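You operate a simulated robot arm through the tools that you are given. There is no shell and no other tool. Be economical: measure what you need, move in short steps, check, and stop when the job is done.

Carry out the task below with a simulated robot arm. There is one attempt and no reset: what you move stays moved.

TASK
Stick number 35 on the white plate with the squeegee.
Fine: lock the jig latch before you press, unlock it after; squeegee and empty sheet go back.
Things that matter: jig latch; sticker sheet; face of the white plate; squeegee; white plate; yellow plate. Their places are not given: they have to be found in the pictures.

It is judged by the outcome, as a careful person would: the job done as asked, and still so three seconds after it is handed in. It fails if anything else is knocked over, pushed out of place, dropped, spilled or broken.

THE ROBOT
A 7-joint arm with a two-finger parallel gripper, fixed in place. Base frame: the origin is at the foot of the arm, x ahead of it, y to its left, z up. Lengths are in m, angles in rad, forces in N, time in s.
Its first joint turns from -1.152 to 1.152 rad. Payload 2.4 kg.
Tool frame: the origin (TCP) lies between the finger pads and is the grasp point; the fingertips stand 0.03 m ahead of it; z points along the fingers, y is the line along which they close. The gripper opens to 0.094 m. The fingers are 0.028 m wide and 0.01 m thick; the gripper's body (0.05 by 0.096 m) begins 0.055 m behind the TCP.
Orientation is that of the tool frame in the base frame, as [roll, pitch, yaw] about the fixed x, y, z axes, in that order (R = Rz(yaw) Ry(pitch) Rx(roll)). With the fingers straight down and closing along the base's y, the tool's x points along the base's -x, its y along +y and its z along -z.

THE INTERFACE
- The arm moves only by the tool play_rows. Its argument "commands" is a list that holds one entry, the list of rows, each a list of 7 numbers: the turn, a rotation vector about the base's x, y, z in rad, then the shift along the base's x, y, z in m, then the opening in per cent of the stroke, from 0 (shut) to 100 (fully open). In form: [[[ax, ay, az, dx, dy, dz, jaw], ...]]. A call has 1 to 8 rows; each row shifts and turns the commanded pose from where the row before left it. A row lasts 0.2 s, in which the tool goes at most 0.05 m and 0.15 rad; a call with a longer step from one row to the next is refused whole, and so is a gripper value outside its range. A pose out of reach is approached as far as the arm can. The call stops where the force on the tool passes 70 N (or 10 N more than at its start, if that is more) or the arm is blocked; 0.2 s more then pass. The fingers move at their own pace (about 0.153 m/s each) and stop on an object; they squeeze with about 28 N. The grip force told is the motor's: it shows also when the fingers shut on nothing. Time passes only in rows, and 0.2 s behind the last, so rows that do not move let the fingers close. It gives the time, the measured TCP pose, the force on the tool (base axes), the opening and the grip force at its end, in the units of the frame above (readings bear some noise), and new pictures: "pictures" is both (left out), scene, wrist or none.
- Cameras (640 x 400 px; columns grow to the right, rows downward): "scene" is fixed at [0.0432, 0.4698, 1.465]; the picture's right is [-0.70, -0.71, 0.00], its down [-0.40, 0.39, -0.83] and it looks along [0.59, -0.58, -0.56] (base axes); focal length 292 px, centre (320, 200). "wrist" rides on the gripper at [-0.037, 0, -0.058] in the tool frame; the picture's right is [0.00, -1.00, 0.00], its down [0.97, 0.00, -0.24] and it looks along [0.24, 0.00, 0.97] (tool axes); focal length 218 px, centre (320, 200).
- pixel_to_xyz(camera, pixels): for up to 12 pixels [column, row] of the newest picture of that camera ("zoom" is the newest enlarged one), the place [x, y, z] in the base frame of the surface seen there, good to about 0.002 m, but the place of the scene camera against the robot may be out by one fixed shift of up to 0.025 m in any direction. No time passes.
- close_up(camera, box): a new picture of the part [left, top, right, bottom] of that camera's present view, enlarged. No time passes.
- close_job(): hands the job in; it is judged then, once.

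Work in short steps. Measure before you move; look again where a grasp or a placing could have gone wrong, and mend it. You have 80 turns and 120 pictures in all, the two below and enlarged ones among them. Open the gripper and draw the arm clear of the work before you hand the job in, unless the task says otherwise; then end with one line.

The tools are called after "Emit:" as name(argument=value, ...) on one line, values as JSON. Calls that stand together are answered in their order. play_rows: Moves the arm, as the interface text tells. Its arguments: {"type":"object","properties":{"commands":{"type":"array"},"pictures":{"type":"string","enum":["both","scene","wrist","none"]}},"required":["commands"]} The other tools are called the same way: pixel_to_xyz (camera, pixels) gives the place of the surface under pixels of a picture; close_up (camera, box) takes an enlarged picture of a part of a camera's view; close_job () hands the job in.

At the start:

```text
clock: 0.0
position: [0.4503, 0.0349, 1.2815]
ee_rot: [-3.14, 0.002, -3.141]
force: [-0.2, 0.1, -0.4]
finger_gap: 0.0937
gripper_force: 0.0
```

scene: 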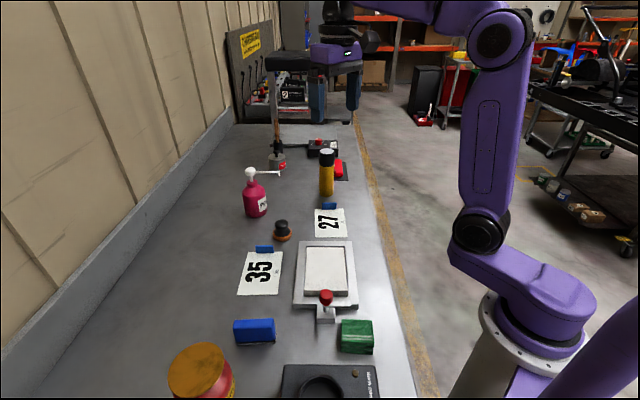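
wrist: 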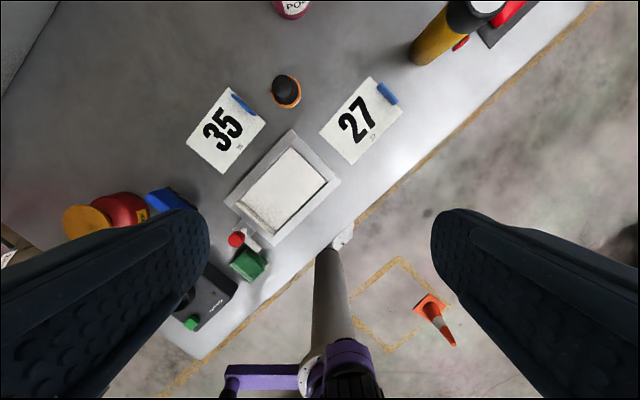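

I'll look closer at the work area first.

Emit:
close_up(camera="scene", box=[220, 180, 400, 292])

Emit:
close_up(camera="scene", box=[160, 280, 400, 400])

Emit:
close_up(camera="wrist", box=[140, 60, 420, 240])

```text
3.56 times, centred on (310, 236) of scene
```

zoom: 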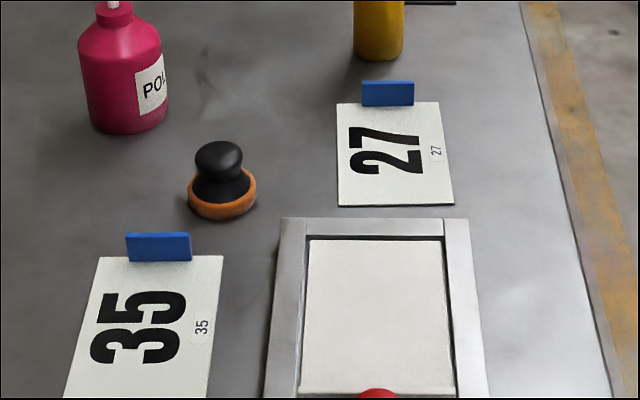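

```text
2.67 times, centred on (280, 340) of scene
```

zoom: 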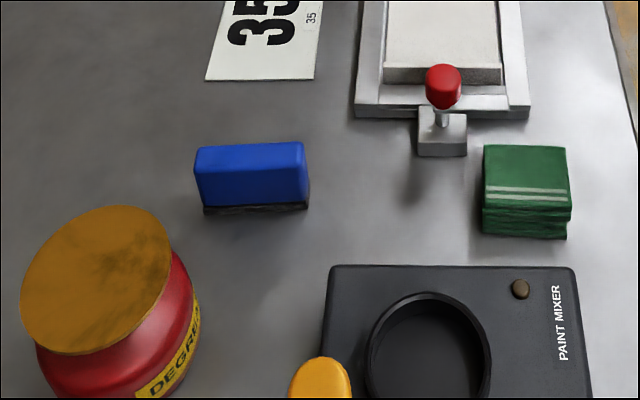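

```text
2.22 times, centred on (280, 150) of wrist
```

zoom: 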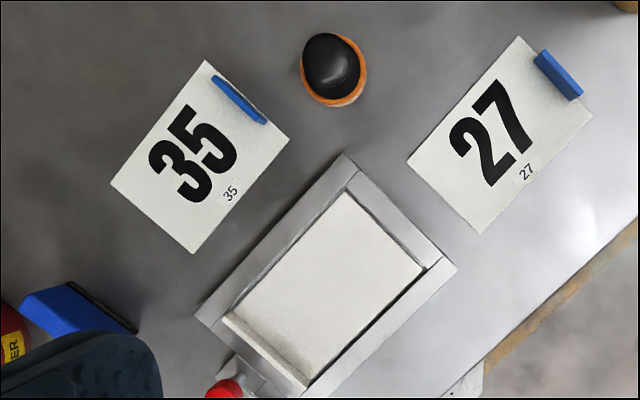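

Sheets 35 and 27 have blue tabs. The white plate sits in the jig, with the red-knobbed latch at its near end. I'll measure these through the wrist camera, which has no offset, and compare with the scene camera.

Emit:
pixel_to_xyz(camera="wrist", pixels=[[230, 88], [188, 141], [222, 172], [266, 122], [243, 102], [238, 240], [287, 148], [325, 180], [242, 202], [282, 230], [285, 90], [168, 200]])

Emit:
pixel_to_xyz(camera="scene", pixels=[[248, 252], [282, 253], [238, 293], [277, 294], [264, 249], [326, 296], [307, 247], [345, 247], [304, 290], [349, 290], [254, 325], [354, 325]])

Emit:
close_up(camera="scene", box=[220, 80, 400, 192])

```text
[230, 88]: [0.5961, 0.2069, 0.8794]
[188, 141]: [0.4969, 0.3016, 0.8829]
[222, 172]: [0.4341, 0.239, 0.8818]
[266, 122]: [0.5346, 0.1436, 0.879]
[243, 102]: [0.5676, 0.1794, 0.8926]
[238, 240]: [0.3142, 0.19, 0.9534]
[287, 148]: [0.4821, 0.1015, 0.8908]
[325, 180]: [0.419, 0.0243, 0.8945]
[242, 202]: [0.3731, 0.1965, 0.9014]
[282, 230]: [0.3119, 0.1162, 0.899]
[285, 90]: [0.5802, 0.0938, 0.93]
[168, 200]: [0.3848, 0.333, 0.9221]
```

```text
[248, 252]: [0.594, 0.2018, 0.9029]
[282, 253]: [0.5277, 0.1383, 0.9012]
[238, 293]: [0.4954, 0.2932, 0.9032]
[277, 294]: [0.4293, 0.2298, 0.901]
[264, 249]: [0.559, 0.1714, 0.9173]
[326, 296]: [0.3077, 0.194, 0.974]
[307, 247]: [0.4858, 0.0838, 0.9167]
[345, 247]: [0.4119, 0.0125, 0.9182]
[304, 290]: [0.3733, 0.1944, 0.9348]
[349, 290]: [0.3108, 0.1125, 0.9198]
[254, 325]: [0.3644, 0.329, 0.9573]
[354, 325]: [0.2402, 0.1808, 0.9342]
```

```text
3.56 times, centred on (310, 136) of scene
```

zoom: 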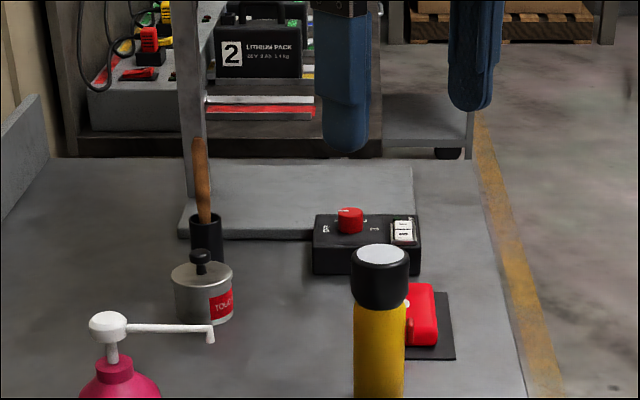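

The pixel readings put the bench top at z≈0.88. The reported poses may use a different height from the text, so I'll descend carefully. Next I move above the jig for a closer look.

Emit:
play_rows(commands=[[[0, 0, 0, -0.01, 0.025, -0.04, 100], [0, 0, 0, -0.01, 0.025, -0.04, 100], [0, 0, 0, -0.01, 0.025, -0.04, 100], [0, 0, 0, -0.01, 0.02, -0.03, 100]]])

```text
clock: 1.0
position: [0.4105, 0.1302, 1.1315]
ee_rot: [-3.141, 0.001, 3.141]
force: [0.2, -0.1, -0.4]
finger_gap: 0.0942
gripper_force: 0.0
```

scene: 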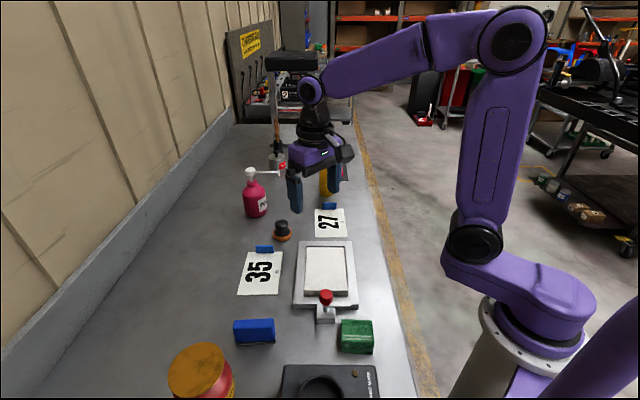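
wrist: 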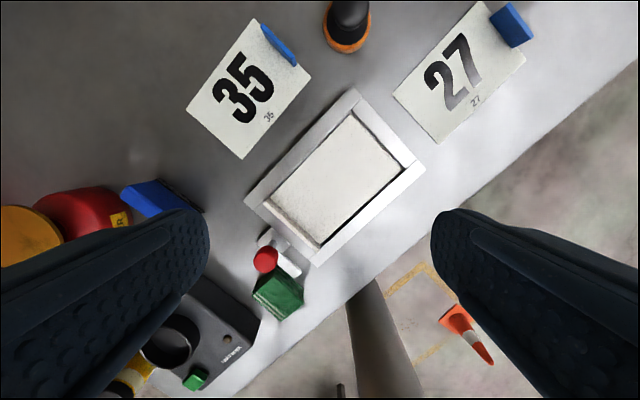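

Emit:
close_up(camera="wrist", box=[180, 10, 440, 180])

Emit:
close_up(camera="wrist", box=[200, 180, 360, 330])

Emit:
pixel_to_xyz(camera="wrist", pixels=[[253, 18], [311, 79], [186, 106], [241, 159], [265, 26], [294, 63], [356, 90], [424, 168], [316, 264], [245, 200], [265, 261], [286, 268]])

```text
2.35 times, centred on (310, 95) of wrist
```

zoom: 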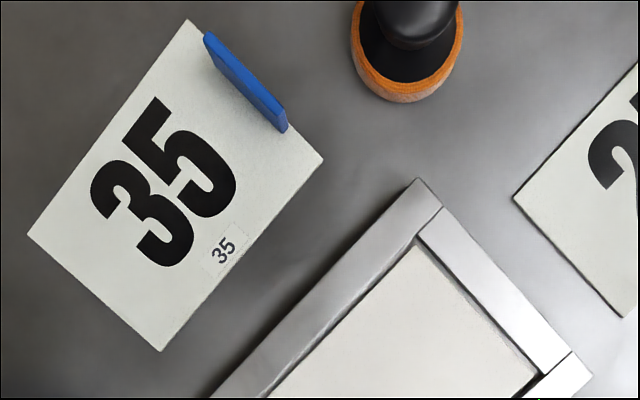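

```text
2.67 times, centred on (280, 255) of wrist
```

zoom: 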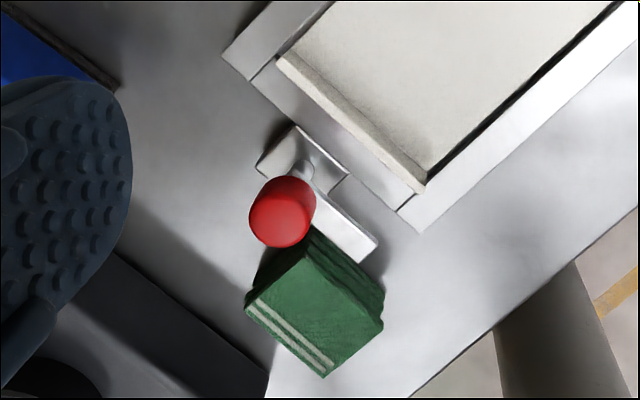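

```text
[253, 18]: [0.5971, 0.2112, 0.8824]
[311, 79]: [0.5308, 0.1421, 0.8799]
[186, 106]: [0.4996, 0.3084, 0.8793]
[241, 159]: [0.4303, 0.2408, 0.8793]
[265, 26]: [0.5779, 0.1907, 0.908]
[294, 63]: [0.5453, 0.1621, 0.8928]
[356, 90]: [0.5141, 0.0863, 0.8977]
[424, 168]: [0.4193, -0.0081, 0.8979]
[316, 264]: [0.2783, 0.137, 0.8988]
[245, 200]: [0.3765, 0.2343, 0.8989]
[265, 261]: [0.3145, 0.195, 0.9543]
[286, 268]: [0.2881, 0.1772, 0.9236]
```

The jig, plate and sheets are all turned 45°. I turn the tool +45° about z and move over the latch to look at it.

Emit:
play_rows(commands=[[[0, 0, 0.131, -0.015, 0.012, -0.005, 100], [0, 0, 0.131, -0.015, 0.012, -0.005, 100], [0, 0, 0.131, -0.015, 0.012, -0.005, 100], [0, 0, 0.131, -0.015, 0.012, -0.005, 100], [0, 0, 0.131, -0.01, 0.012, -0.005, 100], [0, 0, 0.131, -0.01, 0.01, -0.005, 100], [0, 0, 0, 0, 0, 0, 100]]])

```text
clock: 2.6
position: [0.3294, 0.2001, 1.1018]
ee_rot: [-3.14, 0.002, -2.352]
force: [-0.3, -0.2, 0.3]
finger_gap: 0.0939
gripper_force: 0.0
```

scene: 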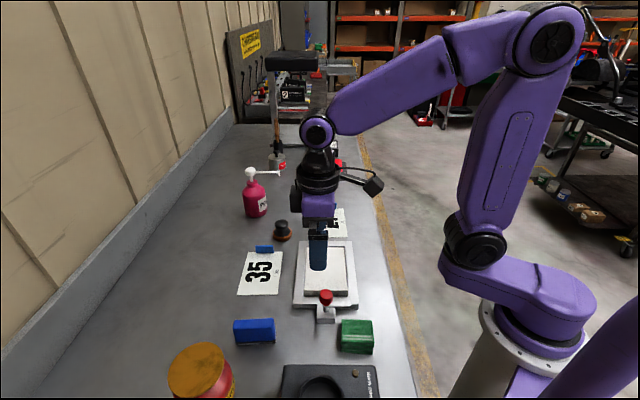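
wrist: 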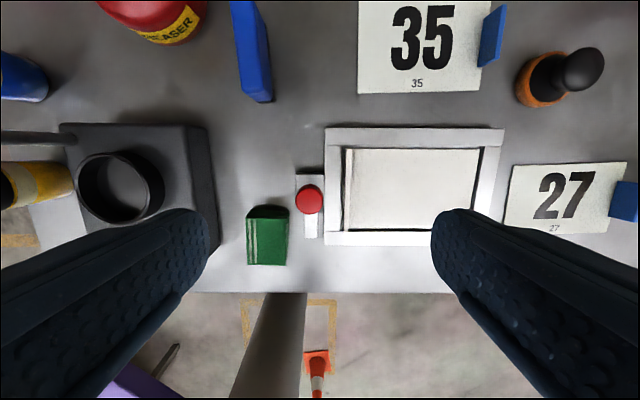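

Emit:
close_up(camera="wrist", box=[220, 110, 380, 270])

Emit:
close_up(camera="wrist", box=[310, 110, 520, 260])

Emit:
close_up(camera="wrist", box=[0, 0, 320, 200])

Emit:
close_up(camera="scene", box=[290, 230, 370, 330])

Emit:
pixel_to_xyz(camera="wrist", pixels=[[345, 150], [477, 150], [349, 228], [470, 228], [309, 200], [310, 178], [310, 228], [359, 92], [361, 2], [250, 50], [489, 40], [268, 214]])

```text
2.50 times, centred on (300, 190) of wrist
```

zoom: 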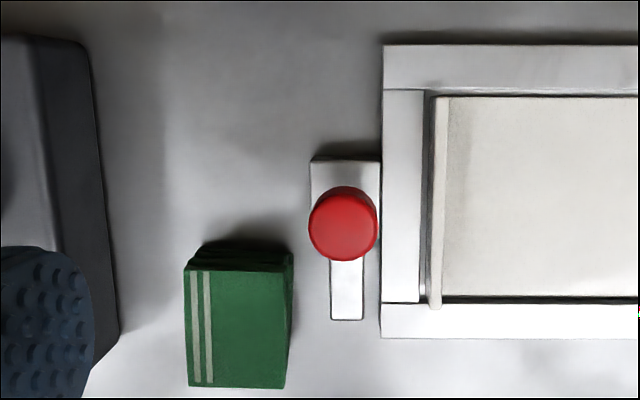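

```text
2.67 times, centred on (415, 185) of wrist
```

zoom: 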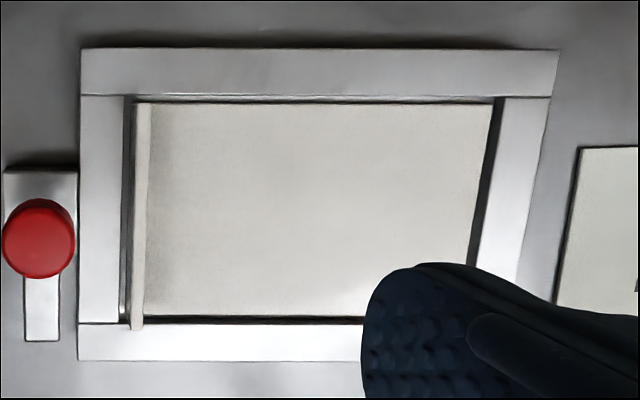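

```text
2.00 times, centred on (160, 100) of wrist
```

zoom: 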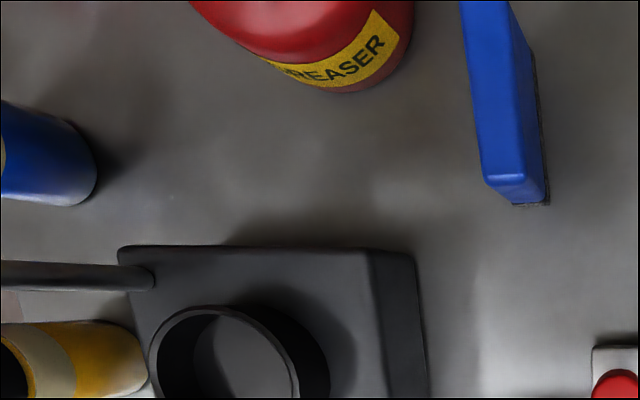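

```text
4.00 times, centred on (330, 280) of scene
```

zoom: 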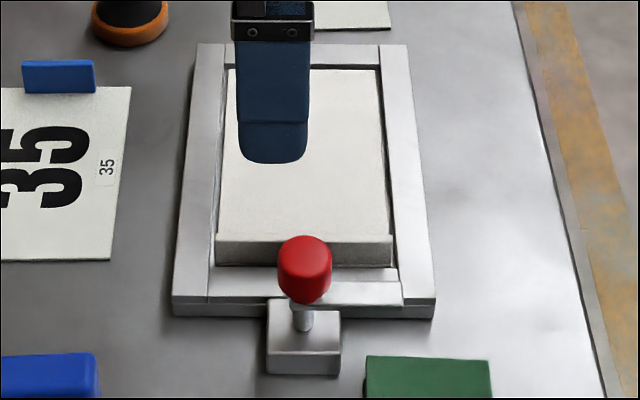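

```text
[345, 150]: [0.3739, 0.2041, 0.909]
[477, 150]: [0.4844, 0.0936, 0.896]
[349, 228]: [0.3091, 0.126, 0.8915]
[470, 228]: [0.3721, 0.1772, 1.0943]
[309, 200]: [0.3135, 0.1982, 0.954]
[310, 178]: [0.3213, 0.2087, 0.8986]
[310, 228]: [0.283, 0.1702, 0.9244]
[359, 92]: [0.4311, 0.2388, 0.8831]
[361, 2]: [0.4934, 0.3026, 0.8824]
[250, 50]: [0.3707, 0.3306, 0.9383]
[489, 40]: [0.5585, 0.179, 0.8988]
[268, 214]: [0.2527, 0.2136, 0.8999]
```

The latch is a swing bar at z≈0.924 under the red knob. It points along (-0.7,-0.7), beside the jig, and has to turn +90° to sit over the plate end. I lay the sheet first, so I move over the sheet 35 tab and check reach.

Emit:
play_rows(commands=[[[0, 0, 0, 0.037, -0.004, -0.01, 60], [0, 0, 0, 0.037, -0.004, -0.01, 60], [0, 0, 0, 0.037, -0.004, -0.01, 60], [0, 0, 0, 0.037, -0.004, -0.01, 60], [0, 0, 0, 0.037, -0.004, -0.01, 60], [0, 0, 0, 0.037, -0.004, -0.01, 60], [0, 0, 0, 0, 0, 0, 60]]])

```text
clock: 4.2
position: [0.5531, 0.1743, 1.042]
ee_rot: [-3.139, 0.002, -2.353]
force: [-0.8, -0.5, -0.8]
finger_gap: 0.0566
gripper_force: 0.1
```

scene: 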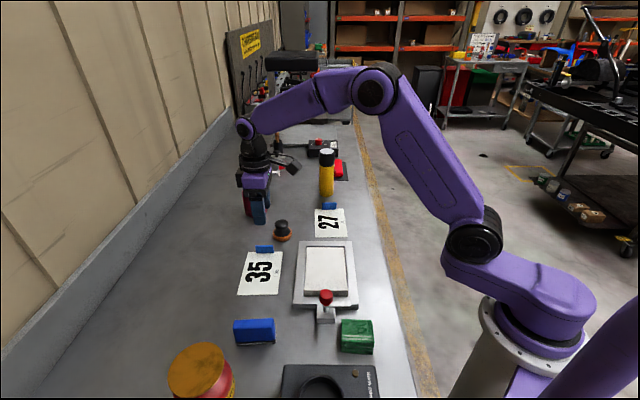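
wrist: 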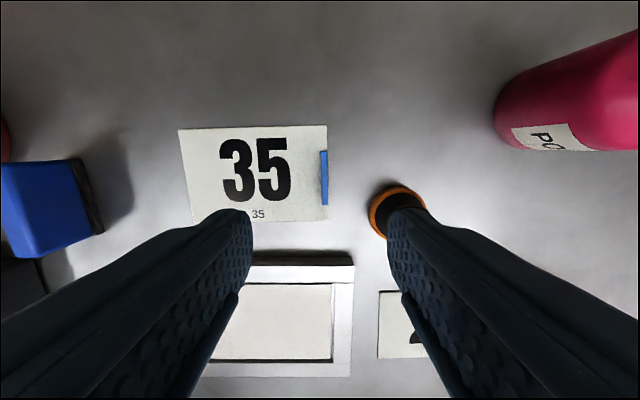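

Emit:
close_up(camera="wrist", box=[300, 130, 440, 230])

Emit:
pixel_to_xyz(camera="wrist", pixels=[[321, 152], [327, 152], [322, 203], [328, 203], [324, 178], [327, 127], [329, 219], [400, 200], [373, 215], [510, 130], [179, 131], [310, 180]])

```text
4.00 times, centred on (370, 180) of wrist
```

zoom: 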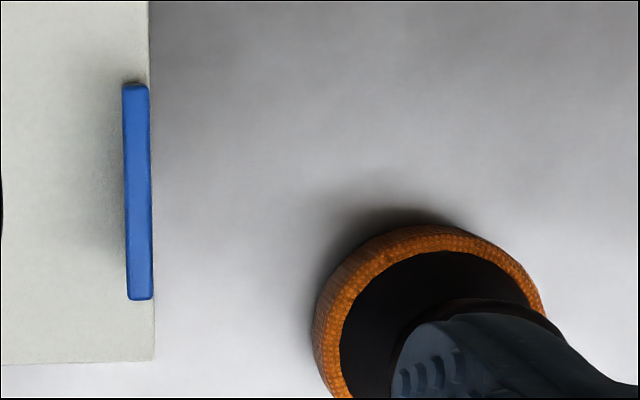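

```text
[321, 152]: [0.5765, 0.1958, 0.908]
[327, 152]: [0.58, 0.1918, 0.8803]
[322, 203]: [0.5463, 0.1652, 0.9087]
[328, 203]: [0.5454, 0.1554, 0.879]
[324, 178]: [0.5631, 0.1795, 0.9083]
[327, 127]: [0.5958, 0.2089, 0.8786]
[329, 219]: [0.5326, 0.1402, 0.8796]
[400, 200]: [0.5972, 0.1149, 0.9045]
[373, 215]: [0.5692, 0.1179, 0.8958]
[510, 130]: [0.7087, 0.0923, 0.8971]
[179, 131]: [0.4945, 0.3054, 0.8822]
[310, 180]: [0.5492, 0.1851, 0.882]
```

The tab centre is at (0.563, 0.1785), top z 0.908. The puck is 47 mm away, clear of the fingers at a narrow opening, so I descend in two stages.

Emit:
play_rows(commands=[[[0, 0, 0, 0.005, 0.002, -0.02, 37], [0, 0, 0, 0.005, 0.002, -0.03, 37], [0, 0, 0, 0, 0, -0.03, 37], [0, 0, 0, 0, 0, 0, 37]]])

```text
clock: 5.2
position: [0.5627, 0.1792, 0.9616]
ee_rot: [-3.141, 0.0, -2.354]
force: [0.0, 0.4, 0.2]
finger_gap: 0.0349
gripper_force: 0.1
```

scene: 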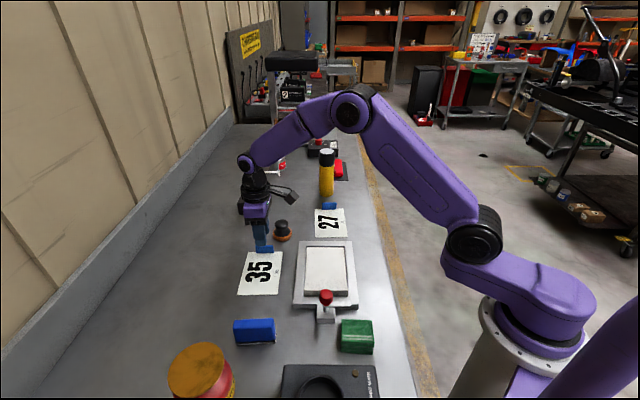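
wrist: 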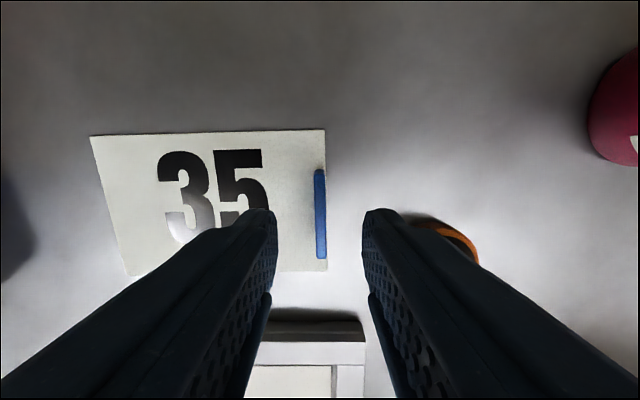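

The fingers straddle the tab. I go down and close.

Emit:
play_rows(commands=[[[0, 0, 0, 0, 0, -0.025, 37], [0, 0, 0, 0, 0, -0.018, 37], [0, 0, 0, 0, 0, 0, 37], [0, 0, 0, 0, 0, 0, 0], [0, 0, 0, 0, 0, 0, 0]]])

```text
clock: 6.4
position: [0.5613, 0.1813, 0.9183]
ee_rot: [-3.14, 0.0, -2.354]
force: [0.6, 0.2, -0.9]
finger_gap: 0.0048
gripper_force: 28.1
```

scene: 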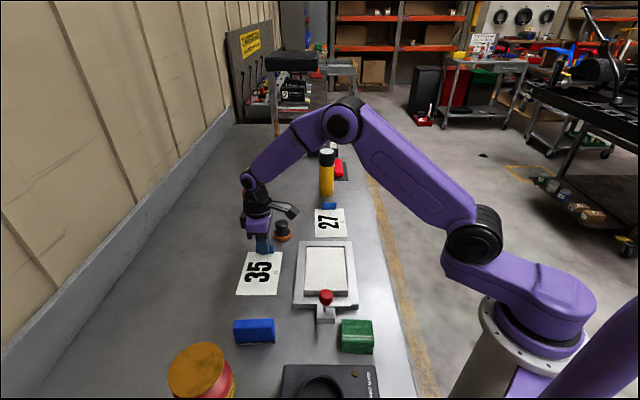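
wrist: 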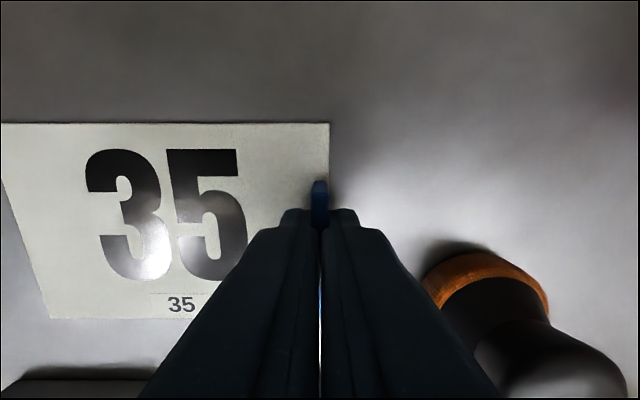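

The tab is held (gap 4.8 mm). Before moving, I measure the plate corners precisely in a scene enlargement and calibrate it against known sheet corners.

Emit:
close_up(camera="scene", box=[280, 230, 370, 320])

```text
4.44 times, centred on (325, 275) of scene
```

zoom: 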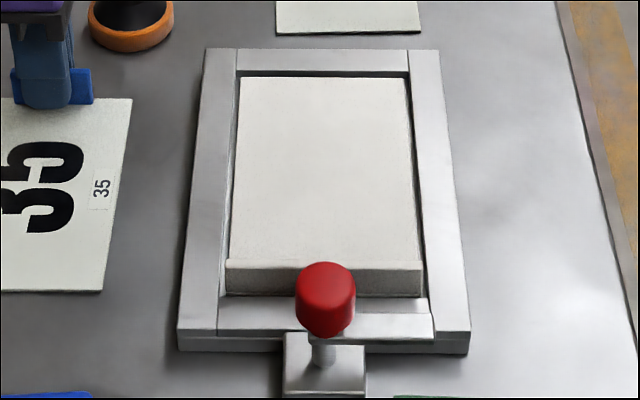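

Emit:
pixel_to_xyz(camera="zoom", pixels=[[243, 82], [404, 82], [230, 258], [418, 259], [324, 170], [207, 53], [436, 53], [464, 329], [183, 327], [129, 101], [101, 289], [430, 325]])

```text
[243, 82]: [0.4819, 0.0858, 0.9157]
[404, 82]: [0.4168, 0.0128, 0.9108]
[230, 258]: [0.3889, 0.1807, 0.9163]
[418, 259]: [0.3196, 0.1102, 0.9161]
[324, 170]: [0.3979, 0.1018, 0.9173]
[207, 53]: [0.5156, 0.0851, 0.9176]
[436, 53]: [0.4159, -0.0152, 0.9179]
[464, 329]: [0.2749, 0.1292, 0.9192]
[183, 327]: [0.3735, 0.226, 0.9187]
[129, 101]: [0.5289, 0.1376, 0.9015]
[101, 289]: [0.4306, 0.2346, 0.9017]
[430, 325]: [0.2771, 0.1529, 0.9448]
```

Emit:
pixel_to_xyz(camera="zoom", pixels=[[232, 261], [232, 264], [232, 267], [240, 275], [240, 290], [240, 294], [416, 262], [416, 268], [400, 290], [240, 300], [326, 80], [326, 77]])

Emit:
close_up(camera="scene", box=[300, 275, 360, 315])

```text
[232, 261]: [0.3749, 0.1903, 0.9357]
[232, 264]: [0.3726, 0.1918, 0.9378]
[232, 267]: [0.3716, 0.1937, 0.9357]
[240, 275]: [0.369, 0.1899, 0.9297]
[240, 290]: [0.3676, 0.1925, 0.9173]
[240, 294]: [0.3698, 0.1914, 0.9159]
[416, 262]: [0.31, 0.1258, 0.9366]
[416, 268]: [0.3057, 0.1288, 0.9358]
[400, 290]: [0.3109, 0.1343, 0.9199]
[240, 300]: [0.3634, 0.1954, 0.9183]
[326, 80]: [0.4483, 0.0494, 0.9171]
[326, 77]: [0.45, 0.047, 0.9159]
```

```text
10.00 times, centred on (330, 295) of scene
```

zoom: 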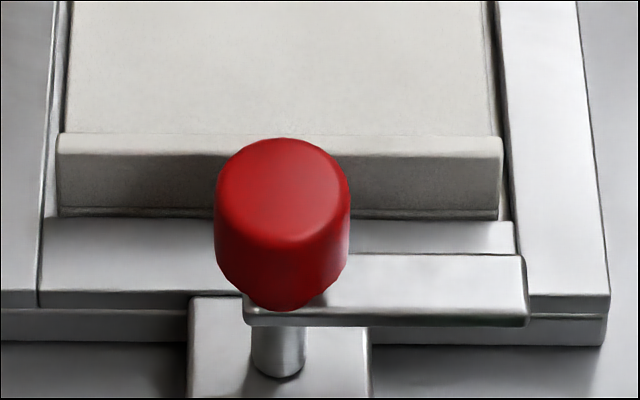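

The plate has a raised rib on the latch end. Its flat face runs from the rib (s=-0.1305) to the far end (s=-0.285), with p from 0.303 to 0.402. The sheet centre therefore needs a pure shift of (-0.116, -0.116). I lift first and check that the sheet hangs level.

Emit:
play_rows(commands=[[[0, 0, 0, 0, 0, 0.01, 0], [0, 0, 0, 0, 0, 0.02, 0], [0, 0, 0, 0, 0, 0.03, 0], [0, 0, 0, 0, 0, 0.02, 0], [0, 0, 0, 0, 0, 0, 0]]])

```text
clock: 7.6
position: [0.5627, 0.1797, 0.9988]
ee_rot: [-3.14, 0.001, -2.356]
force: [0.5, 0.4, 0.2]
finger_gap: 0.0001
gripper_force: 27.5
```

scene: 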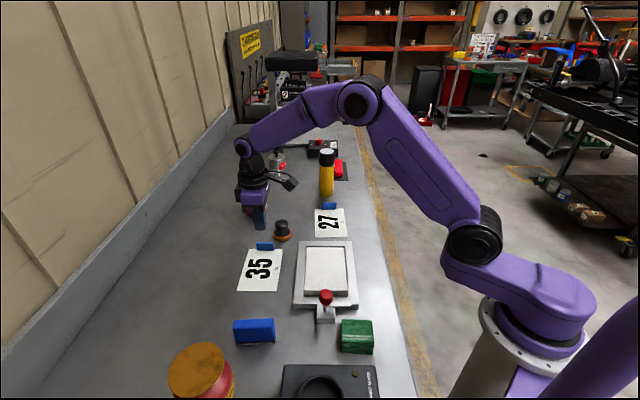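
wrist: 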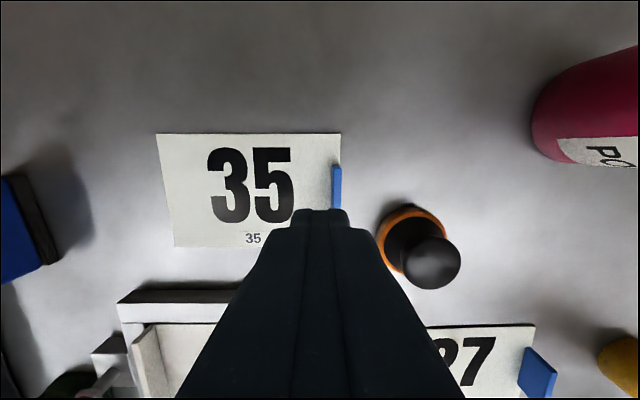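

The tab slipped out and the sheet is back on the bench. I re-measure the tab and sheet before regripping deeper.

Emit:
close_up(camera="wrist", box=[270, 120, 410, 230])

Emit:
pixel_to_xyz(camera="wrist", pixels=[[333, 170], [339, 170], [333, 203], [339, 203], [340, 136], [160, 136], [177, 245], [336, 185], [325, 185], [345, 185], [336, 166], [350, 160]])

Emit:
close_up(camera="scene", box=[230, 210, 300, 300])

```text
3.64 times, centred on (340, 175) of wrist
```

zoom: 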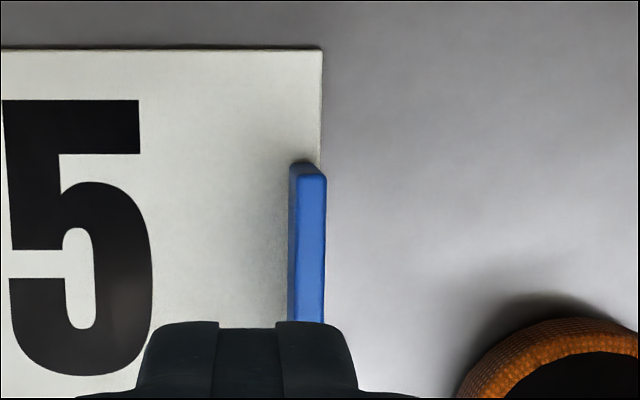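

```text
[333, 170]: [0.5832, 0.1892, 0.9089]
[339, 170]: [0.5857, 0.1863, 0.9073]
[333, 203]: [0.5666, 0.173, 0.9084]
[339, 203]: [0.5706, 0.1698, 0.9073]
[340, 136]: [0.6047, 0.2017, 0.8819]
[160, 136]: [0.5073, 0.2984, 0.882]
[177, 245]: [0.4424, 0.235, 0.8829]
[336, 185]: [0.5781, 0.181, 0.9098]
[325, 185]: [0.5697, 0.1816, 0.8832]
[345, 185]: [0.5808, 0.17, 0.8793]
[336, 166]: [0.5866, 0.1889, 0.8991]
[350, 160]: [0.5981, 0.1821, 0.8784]
```

```text
4.44 times, centred on (265, 255) of scene
```

zoom: 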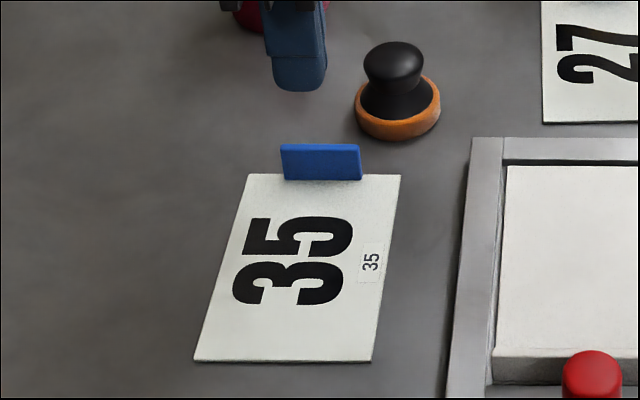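

The sheet slid about 12 mm towards (+x,-y), and the tab centre is now about (0.570, 0.173). I regrip with the tips down near the sheet surface, using a narrow opening to clear the puck.

Emit:
play_rows(commands=[[[0, 0, 0, 0.007, -0.007, 0, 30], [0, 0, 0, 0, 0, -0.03, 30], [0, 0, 0, 0, 0, -0.03, 30], [0, 0, 0, 0, 0, -0.015, 30], [0, 0, 0, 0, 0, -0.008, 30], [0, 0, 0, 0, 0, 0, 30]]])

```text
clock: 9.0
position: [0.5699, 0.1743, 0.9161]
ee_rot: [-3.139, 0.002, -2.354]
force: [-0.2, 0.1, -0.2]
finger_gap: 0.0284
gripper_force: 0.1
```

scene: 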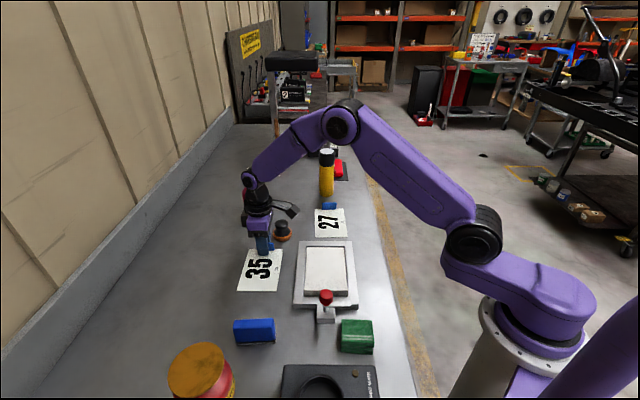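
wrist: 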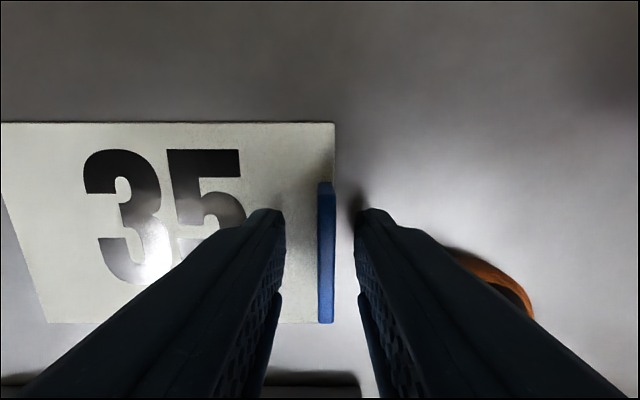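

Emit:
play_rows(commands=[[[0, 0, 0, 0.001, -0.001, -0.004, 30], [0, 0, 0, 0, 0, 0, 0], [0, 0, 0, 0, 0, 0, 0], [0, 0, 0, 0, 0, 0, 0], [0, 0, 0, 0, 0, 0.004, 0], [0, 0, 0, 0, 0, 0.004, 0], [0, 0, 0, 0, 0, 0.004, 0], [0, 0, 0, 0, 0, 0, 0]]])

```text
clock: 10.8
position: [0.5704, 0.1725, 0.9229]
ee_rot: [-3.14, 0.0, -2.356]
force: [1.1, -1.1, 0.1]
finger_gap: 0.005
gripper_force: 28.0
```

scene: 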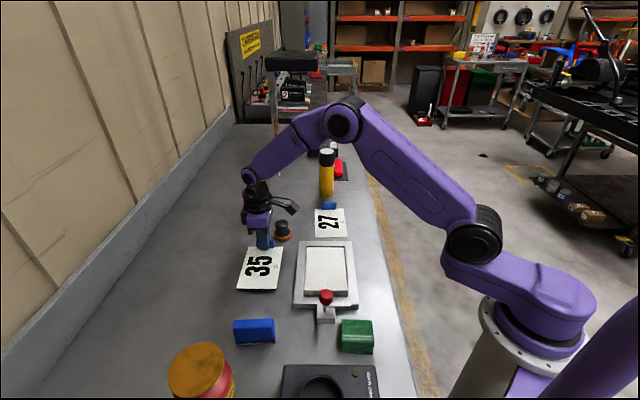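
wrist: 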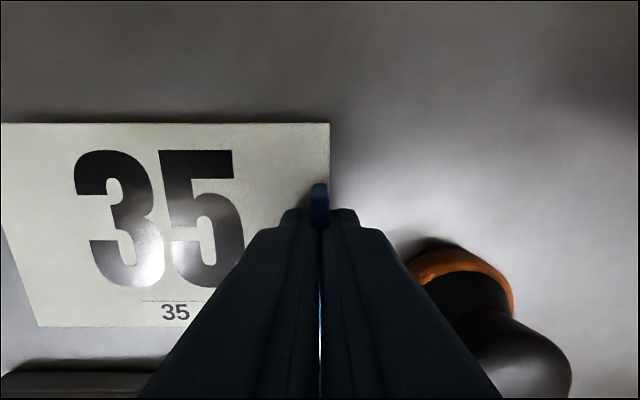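

Emit:
close_up(camera="scene", box=[225, 215, 305, 305])

Emit:
pixel_to_xyz(camera="wrist", pixels=[[325, 130], [200, 130], [60, 130], [10, 130], [50, 320], [150, 315]])

```text
4.44 times, centred on (265, 260) of scene
```

zoom: 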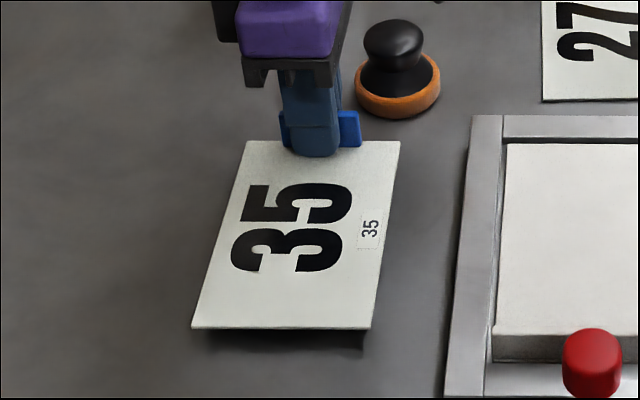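

```text
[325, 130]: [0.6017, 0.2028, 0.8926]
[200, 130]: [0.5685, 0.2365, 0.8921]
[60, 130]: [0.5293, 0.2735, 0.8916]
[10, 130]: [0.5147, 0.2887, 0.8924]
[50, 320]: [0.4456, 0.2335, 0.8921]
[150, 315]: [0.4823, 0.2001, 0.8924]
```

The sheet is held level, 10 mm up. I continue lifting slowly.

Emit:
play_rows(commands=[[[0, 0, 0, 0, 0, 0.005, 0], [0, 0, 0, 0, 0, 0.007, 0], [0, 0, 0, 0, 0, 0.008, 0], [0, 0, 0, 0, 0, 0.008, 0], [0, 0, 0, 0, 0, 0.008, 0], [0, 0, 0, 0, 0, 0.006, 0], [0, 0, 0, 0, 0, 0.003, 0]]], pictures="wrist")

```text
clock: 12.4
position: [0.5695, 0.1719, 0.9687]
ee_rot: [-3.142, 0.0, -2.355]
force: [0.3, -0.4, -1.0]
finger_gap: 0.0048
gripper_force: 28.1
```

wrist: 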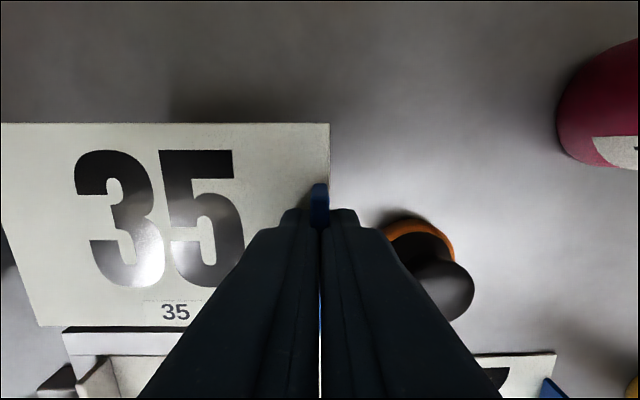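

Held steady. I traverse to above the plate: shift (-0.1225, -0.1104).

Emit:
play_rows(commands=[[[0, 0, 0, -0.008, -0.0072, 0, 0], [0, 0, 0, -0.016, -0.0144, 0, 0], [0, 0, 0, -0.0195, -0.0176, 0, 0], [0, 0, 0, -0.0195, -0.0176, 0, 0], [0, 0, 0, -0.0195, -0.0176, 0, 0], [0, 0, 0, -0.018, -0.0162, 0, 0], [0, 0, 0, -0.014, -0.0126, 0, 0], [0, 0, 0, -0.008, -0.0072, 0, 0]]])

Emit:
close_up(camera="scene", box=[270, 220, 380, 330])

```text
clock: 14.2
position: [0.4475, 0.0614, 0.97]
ee_rot: [-3.139, 0.001, -2.355]
force: [-0.2, 0.3, -0.4]
finger_gap: 0.0048
gripper_force: 27.8
```

scene: 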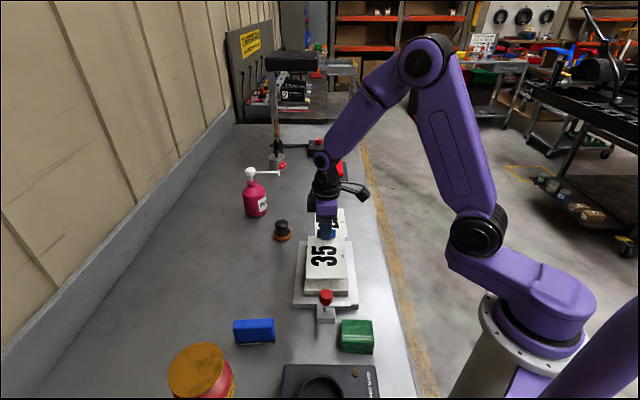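
wrist: 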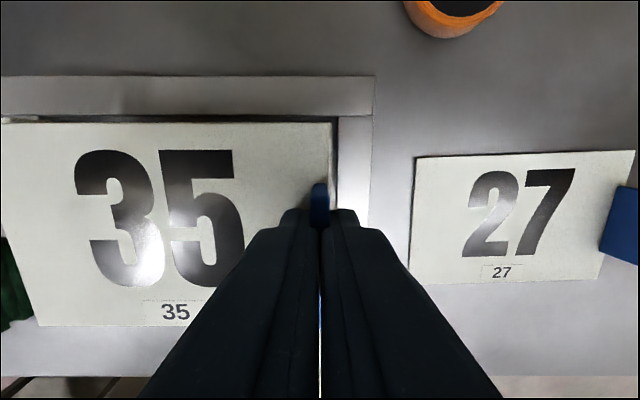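

```text
3.64 times, centred on (325, 275) of scene
```

zoom: 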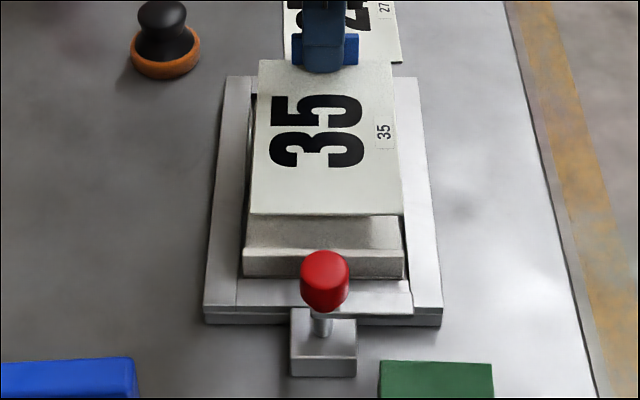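

Aligned well. I lower to about 12 mm above the face and check margins.

Emit:
play_rows(commands=[[[0, 0, 0, -0.0005, 0.0, -0.008, 0], [0, 0, 0, 0, 0, -0.01, 0], [0, 0, 0, 0, 0, -0.008, 0], [0, 0, 0, 0, 0, -0.004, 0], [0, 0, 0, 0, 0, 0, 0]]], pictures="wrist")

Emit:
close_up(camera="scene", box=[285, 225, 365, 315])

Emit:
close_up(camera="wrist", box=[260, 90, 400, 220])

```text
clock: 15.4
position: [0.4475, 0.0609, 0.9385]
ee_rot: [-3.14, 0.001, -2.355]
force: [-0.3, 0.1, -0.3]
finger_gap: 0.0045
gripper_force: 27.8
```

wrist: 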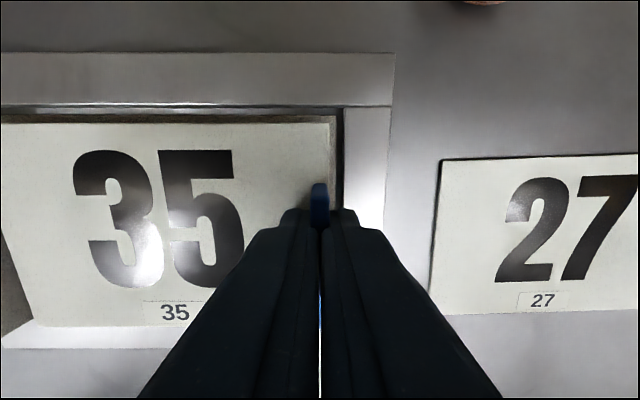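

```text
4.44 times, centred on (325, 270) of scene
```

zoom: 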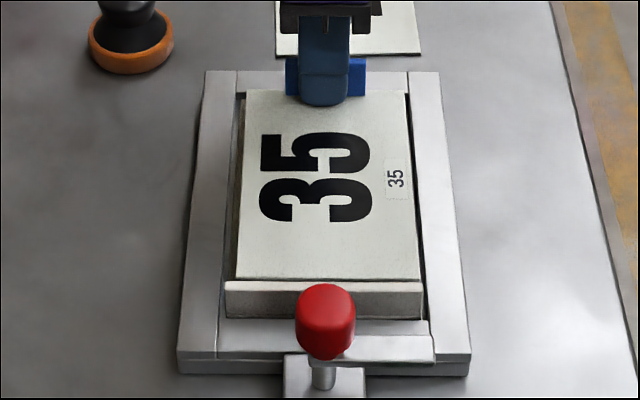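

```text
3.08 times, centred on (330, 155) of wrist
```

zoom: 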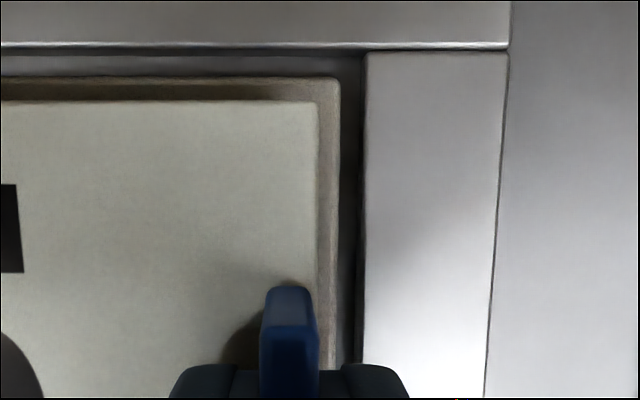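

Emit:
pixel_to_xyz(camera="zoom", pixels=[[334, 85], [334, 200], [200, 83], [60, 83], [312, 108], [312, 200], [100, 106], [352, 200], [200, 65]])

Emit:
pixel_to_xyz(camera="wrist", pixels=[[60, 323], [150, 323], [10, 290], [8, 240], [60, 335], [20, 325]])

```text
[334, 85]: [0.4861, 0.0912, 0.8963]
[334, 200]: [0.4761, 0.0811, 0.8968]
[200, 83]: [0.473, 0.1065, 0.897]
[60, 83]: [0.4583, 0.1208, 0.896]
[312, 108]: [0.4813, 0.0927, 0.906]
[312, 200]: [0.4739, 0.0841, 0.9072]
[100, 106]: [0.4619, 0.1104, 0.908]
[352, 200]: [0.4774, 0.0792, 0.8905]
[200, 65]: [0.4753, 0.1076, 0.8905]
```

```text
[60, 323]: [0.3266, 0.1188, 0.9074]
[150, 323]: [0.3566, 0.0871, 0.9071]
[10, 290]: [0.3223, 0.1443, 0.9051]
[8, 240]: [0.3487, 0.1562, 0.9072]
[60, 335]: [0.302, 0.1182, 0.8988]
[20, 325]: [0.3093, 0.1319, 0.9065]
```

Face z is 0.8965 with the sheet well inside its edges. I lower it with a 3 mm centring shift, release, and rise.

Emit:
play_rows(commands=[[[0, 0, 0, -0.002, 0.002, -0.003, 0], [0, 0, 0, 0, 0, -0.003, 0], [0, 0, 0, 0, 0, -0.003, 0], [0, 0, 0, 0, 0, 0, 0], [0, 0, 0, 0, 0, 0, 15], [0, 0, 0, 0, 0, 0, 25]]], pictures="wrist")

```text
clock: 16.8
position: [0.4448, 0.0638, 0.9299]
ee_rot: [-3.14, 0.001, -2.354]
force: [1.3, -1.4, 3.8]
finger_gap: 0.0225
gripper_force: 0.1
```

wrist: 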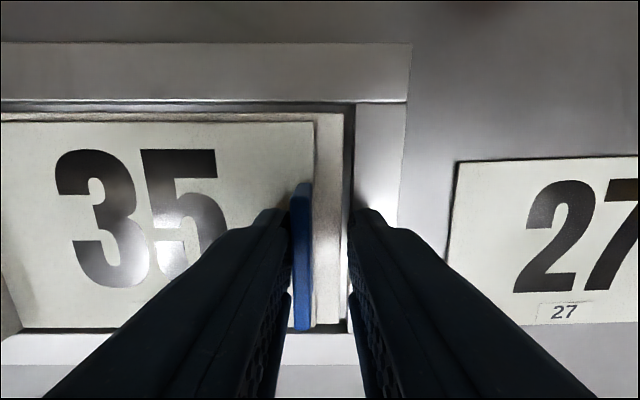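

Emit:
play_rows(commands=[[[0, 0, 0, 0.002, -0.002, 0, 30], [0, 0, 0, 0, 0, 0.01, 30], [0, 0, 0, 0, 0, 0.03, 30], [0, 0, 0, 0, 0, 0.04, 30], [0, 0, 0, 0.0, 0.0, 0.04, 30]]])

Emit:
close_up(camera="scene", box=[285, 225, 365, 315])

Emit:
close_up(camera="wrist", box=[100, 100, 420, 300])

```text
clock: 18.0
position: [0.4471, 0.0609, 1.0489]
ee_rot: [-3.14, 0.002, -2.354]
force: [-0.3, 0.7, 0.3]
finger_gap: 0.0283
gripper_force: 0.1
```

scene: 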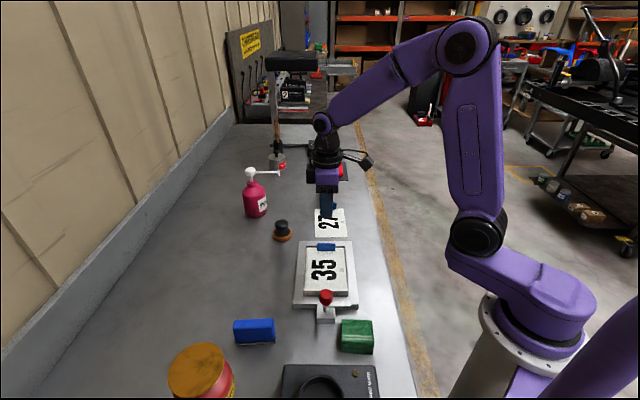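
wrist: 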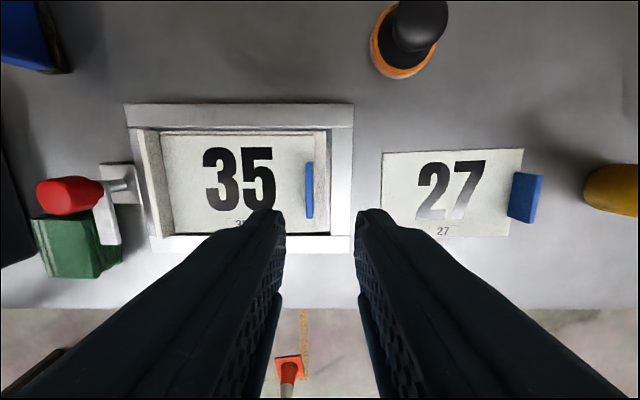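

```text
4.44 times, centred on (325, 270) of scene
```

zoom: 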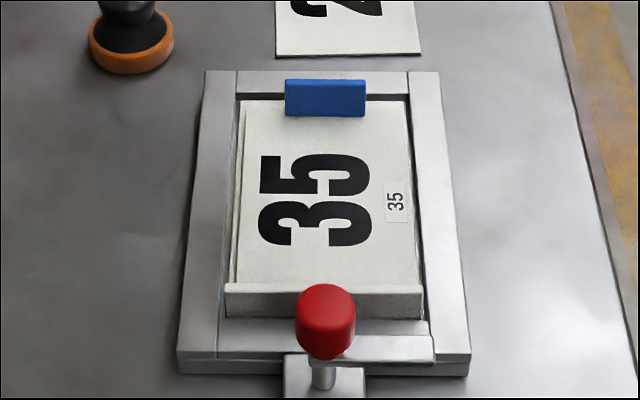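

```text
2.00 times, centred on (260, 200) of wrist
```

zoom: 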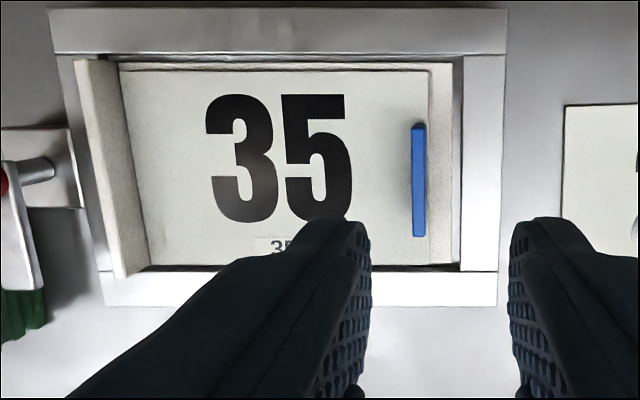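

The fingertip dragged the sheet against the rib on opening because the tips were pressing on it. I'll measure and then nudge it back to centre.

Emit:
pixel_to_xyz(camera="zoom", pixels=[[418, 126], [416, 225], [426, 80], [426, 250], [138, 80], [155, 250], [119, 70], [148, 260], [448, 100], [80, 62], [105, 70], [300, 72]])

```text
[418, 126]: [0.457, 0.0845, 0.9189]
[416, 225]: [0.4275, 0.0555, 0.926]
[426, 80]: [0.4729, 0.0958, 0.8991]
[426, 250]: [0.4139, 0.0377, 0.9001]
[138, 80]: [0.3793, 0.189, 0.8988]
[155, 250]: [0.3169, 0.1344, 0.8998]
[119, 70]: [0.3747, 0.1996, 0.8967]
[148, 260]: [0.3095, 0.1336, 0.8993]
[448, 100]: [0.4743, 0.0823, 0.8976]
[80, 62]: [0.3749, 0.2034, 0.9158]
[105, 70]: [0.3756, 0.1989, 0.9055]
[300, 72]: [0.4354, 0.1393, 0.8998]
```

The sheet is 4.5 mm off centre. I close on the tab at the target position with the tips clear of the sheet, which nudges it back, then release and rise.

Emit:
play_rows(commands=[[[0, 0, 0, -0.002, 0.006, -0.03, 30], [0, 0, 0, 0, 0, -0.04, 30], [0, 0, 0, 0, 0, -0.035, 30], [0, 0, 0, 0, 0, -0.01, 30], [0, 0, 0, 0, 0, 0, 10], [0, 0, 0, 0, 0, 0, 0], [0, 0, 0, 0, 0, 0, 0], [0, 0, 0, 0, 0, 0, 30]]], pictures="none")

Emit:
play_rows(commands=[[[0, 0, 0, 0, 0, 0.02, 30], [0, 0, 0, 0, 0, 0.035, 30], [0, 0, 0, -0.02, 0.02, 0.04, 60], [0, 0, 0, -0.03, 0.03, 0.02, 60], [0, 0, 0, -0.03, 0.03, 0, 60], [0, 0, 0, -0.02, 0.02, 0, 60]]])

Emit:
close_up(camera="wrist", box=[200, 100, 520, 300])

```text
clock: 19.8
position: [0.4446, 0.0677, 0.9356]
ee_rot: [-3.142, 0.003, -2.355]
force: [-0.6, 0.3, 0.0]
finger_gap: 0.0281
gripper_force: 0.1
```

```text
clock: 21.2
position: [0.3441, 0.1679, 1.0506]
ee_rot: [-3.141, 0.002, -2.357]
force: [-0.1, -0.6, 0.0]
finger_gap: 0.0564
gripper_force: 0.1
```

scene: 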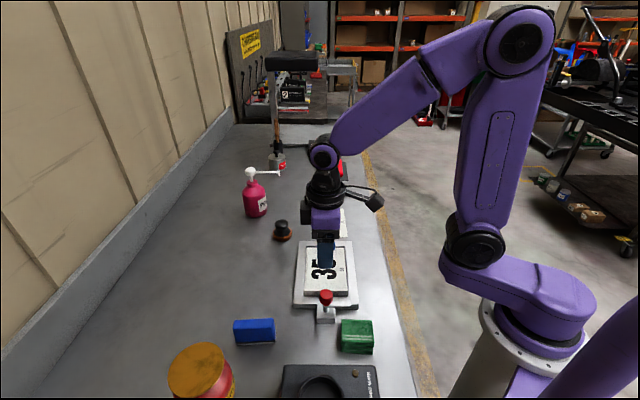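
wrist: 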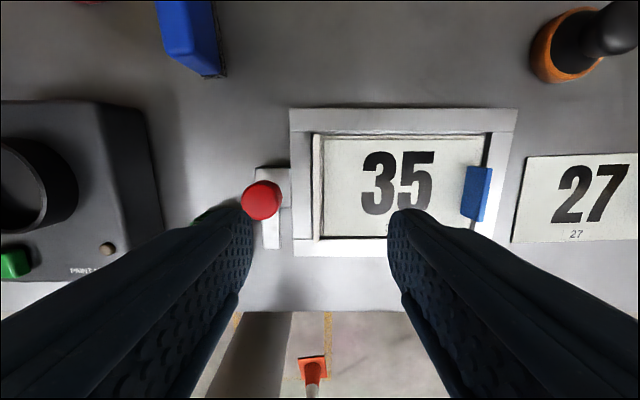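

```text
2.00 times, centred on (360, 200) of wrist
```

zoom: 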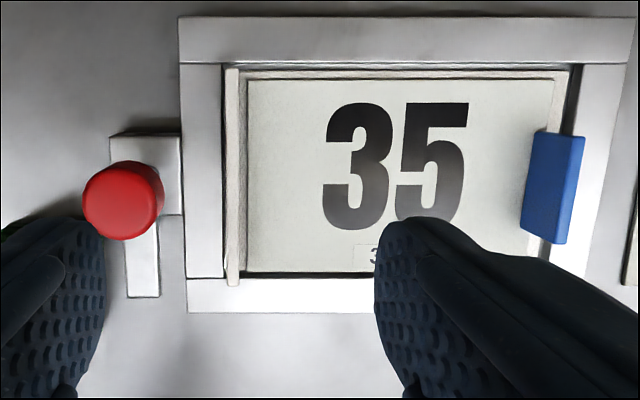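

The sheet is centred. Next I measure the knob for the latch turn.

Emit:
pixel_to_xyz(camera="zoom", pixels=[[120, 195], [90, 195], [152, 195], [120, 165], [120, 225], [143, 290], [143, 245], [143, 142], [555, 140], [252, 90]])

Emit:
close_up(camera="scene", box=[295, 280, 365, 330])

```text
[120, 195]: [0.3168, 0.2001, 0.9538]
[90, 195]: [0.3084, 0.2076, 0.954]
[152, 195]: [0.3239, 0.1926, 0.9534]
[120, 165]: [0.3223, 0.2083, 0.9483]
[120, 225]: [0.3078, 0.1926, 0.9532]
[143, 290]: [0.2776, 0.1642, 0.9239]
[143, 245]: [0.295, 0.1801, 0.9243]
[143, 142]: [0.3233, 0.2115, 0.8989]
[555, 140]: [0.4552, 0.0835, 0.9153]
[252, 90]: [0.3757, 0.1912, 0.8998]
```

```text
8.00 times, centred on (330, 305) of scene
```

zoom: 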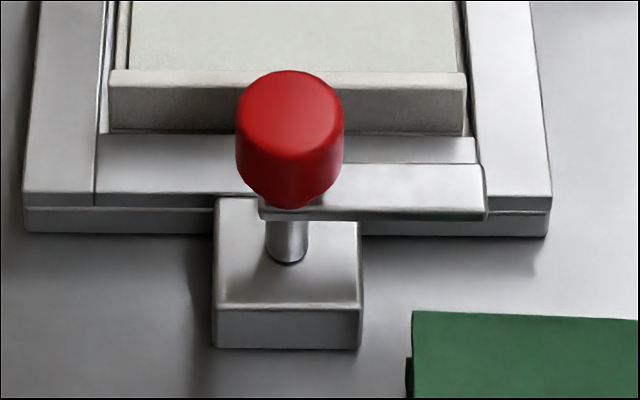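

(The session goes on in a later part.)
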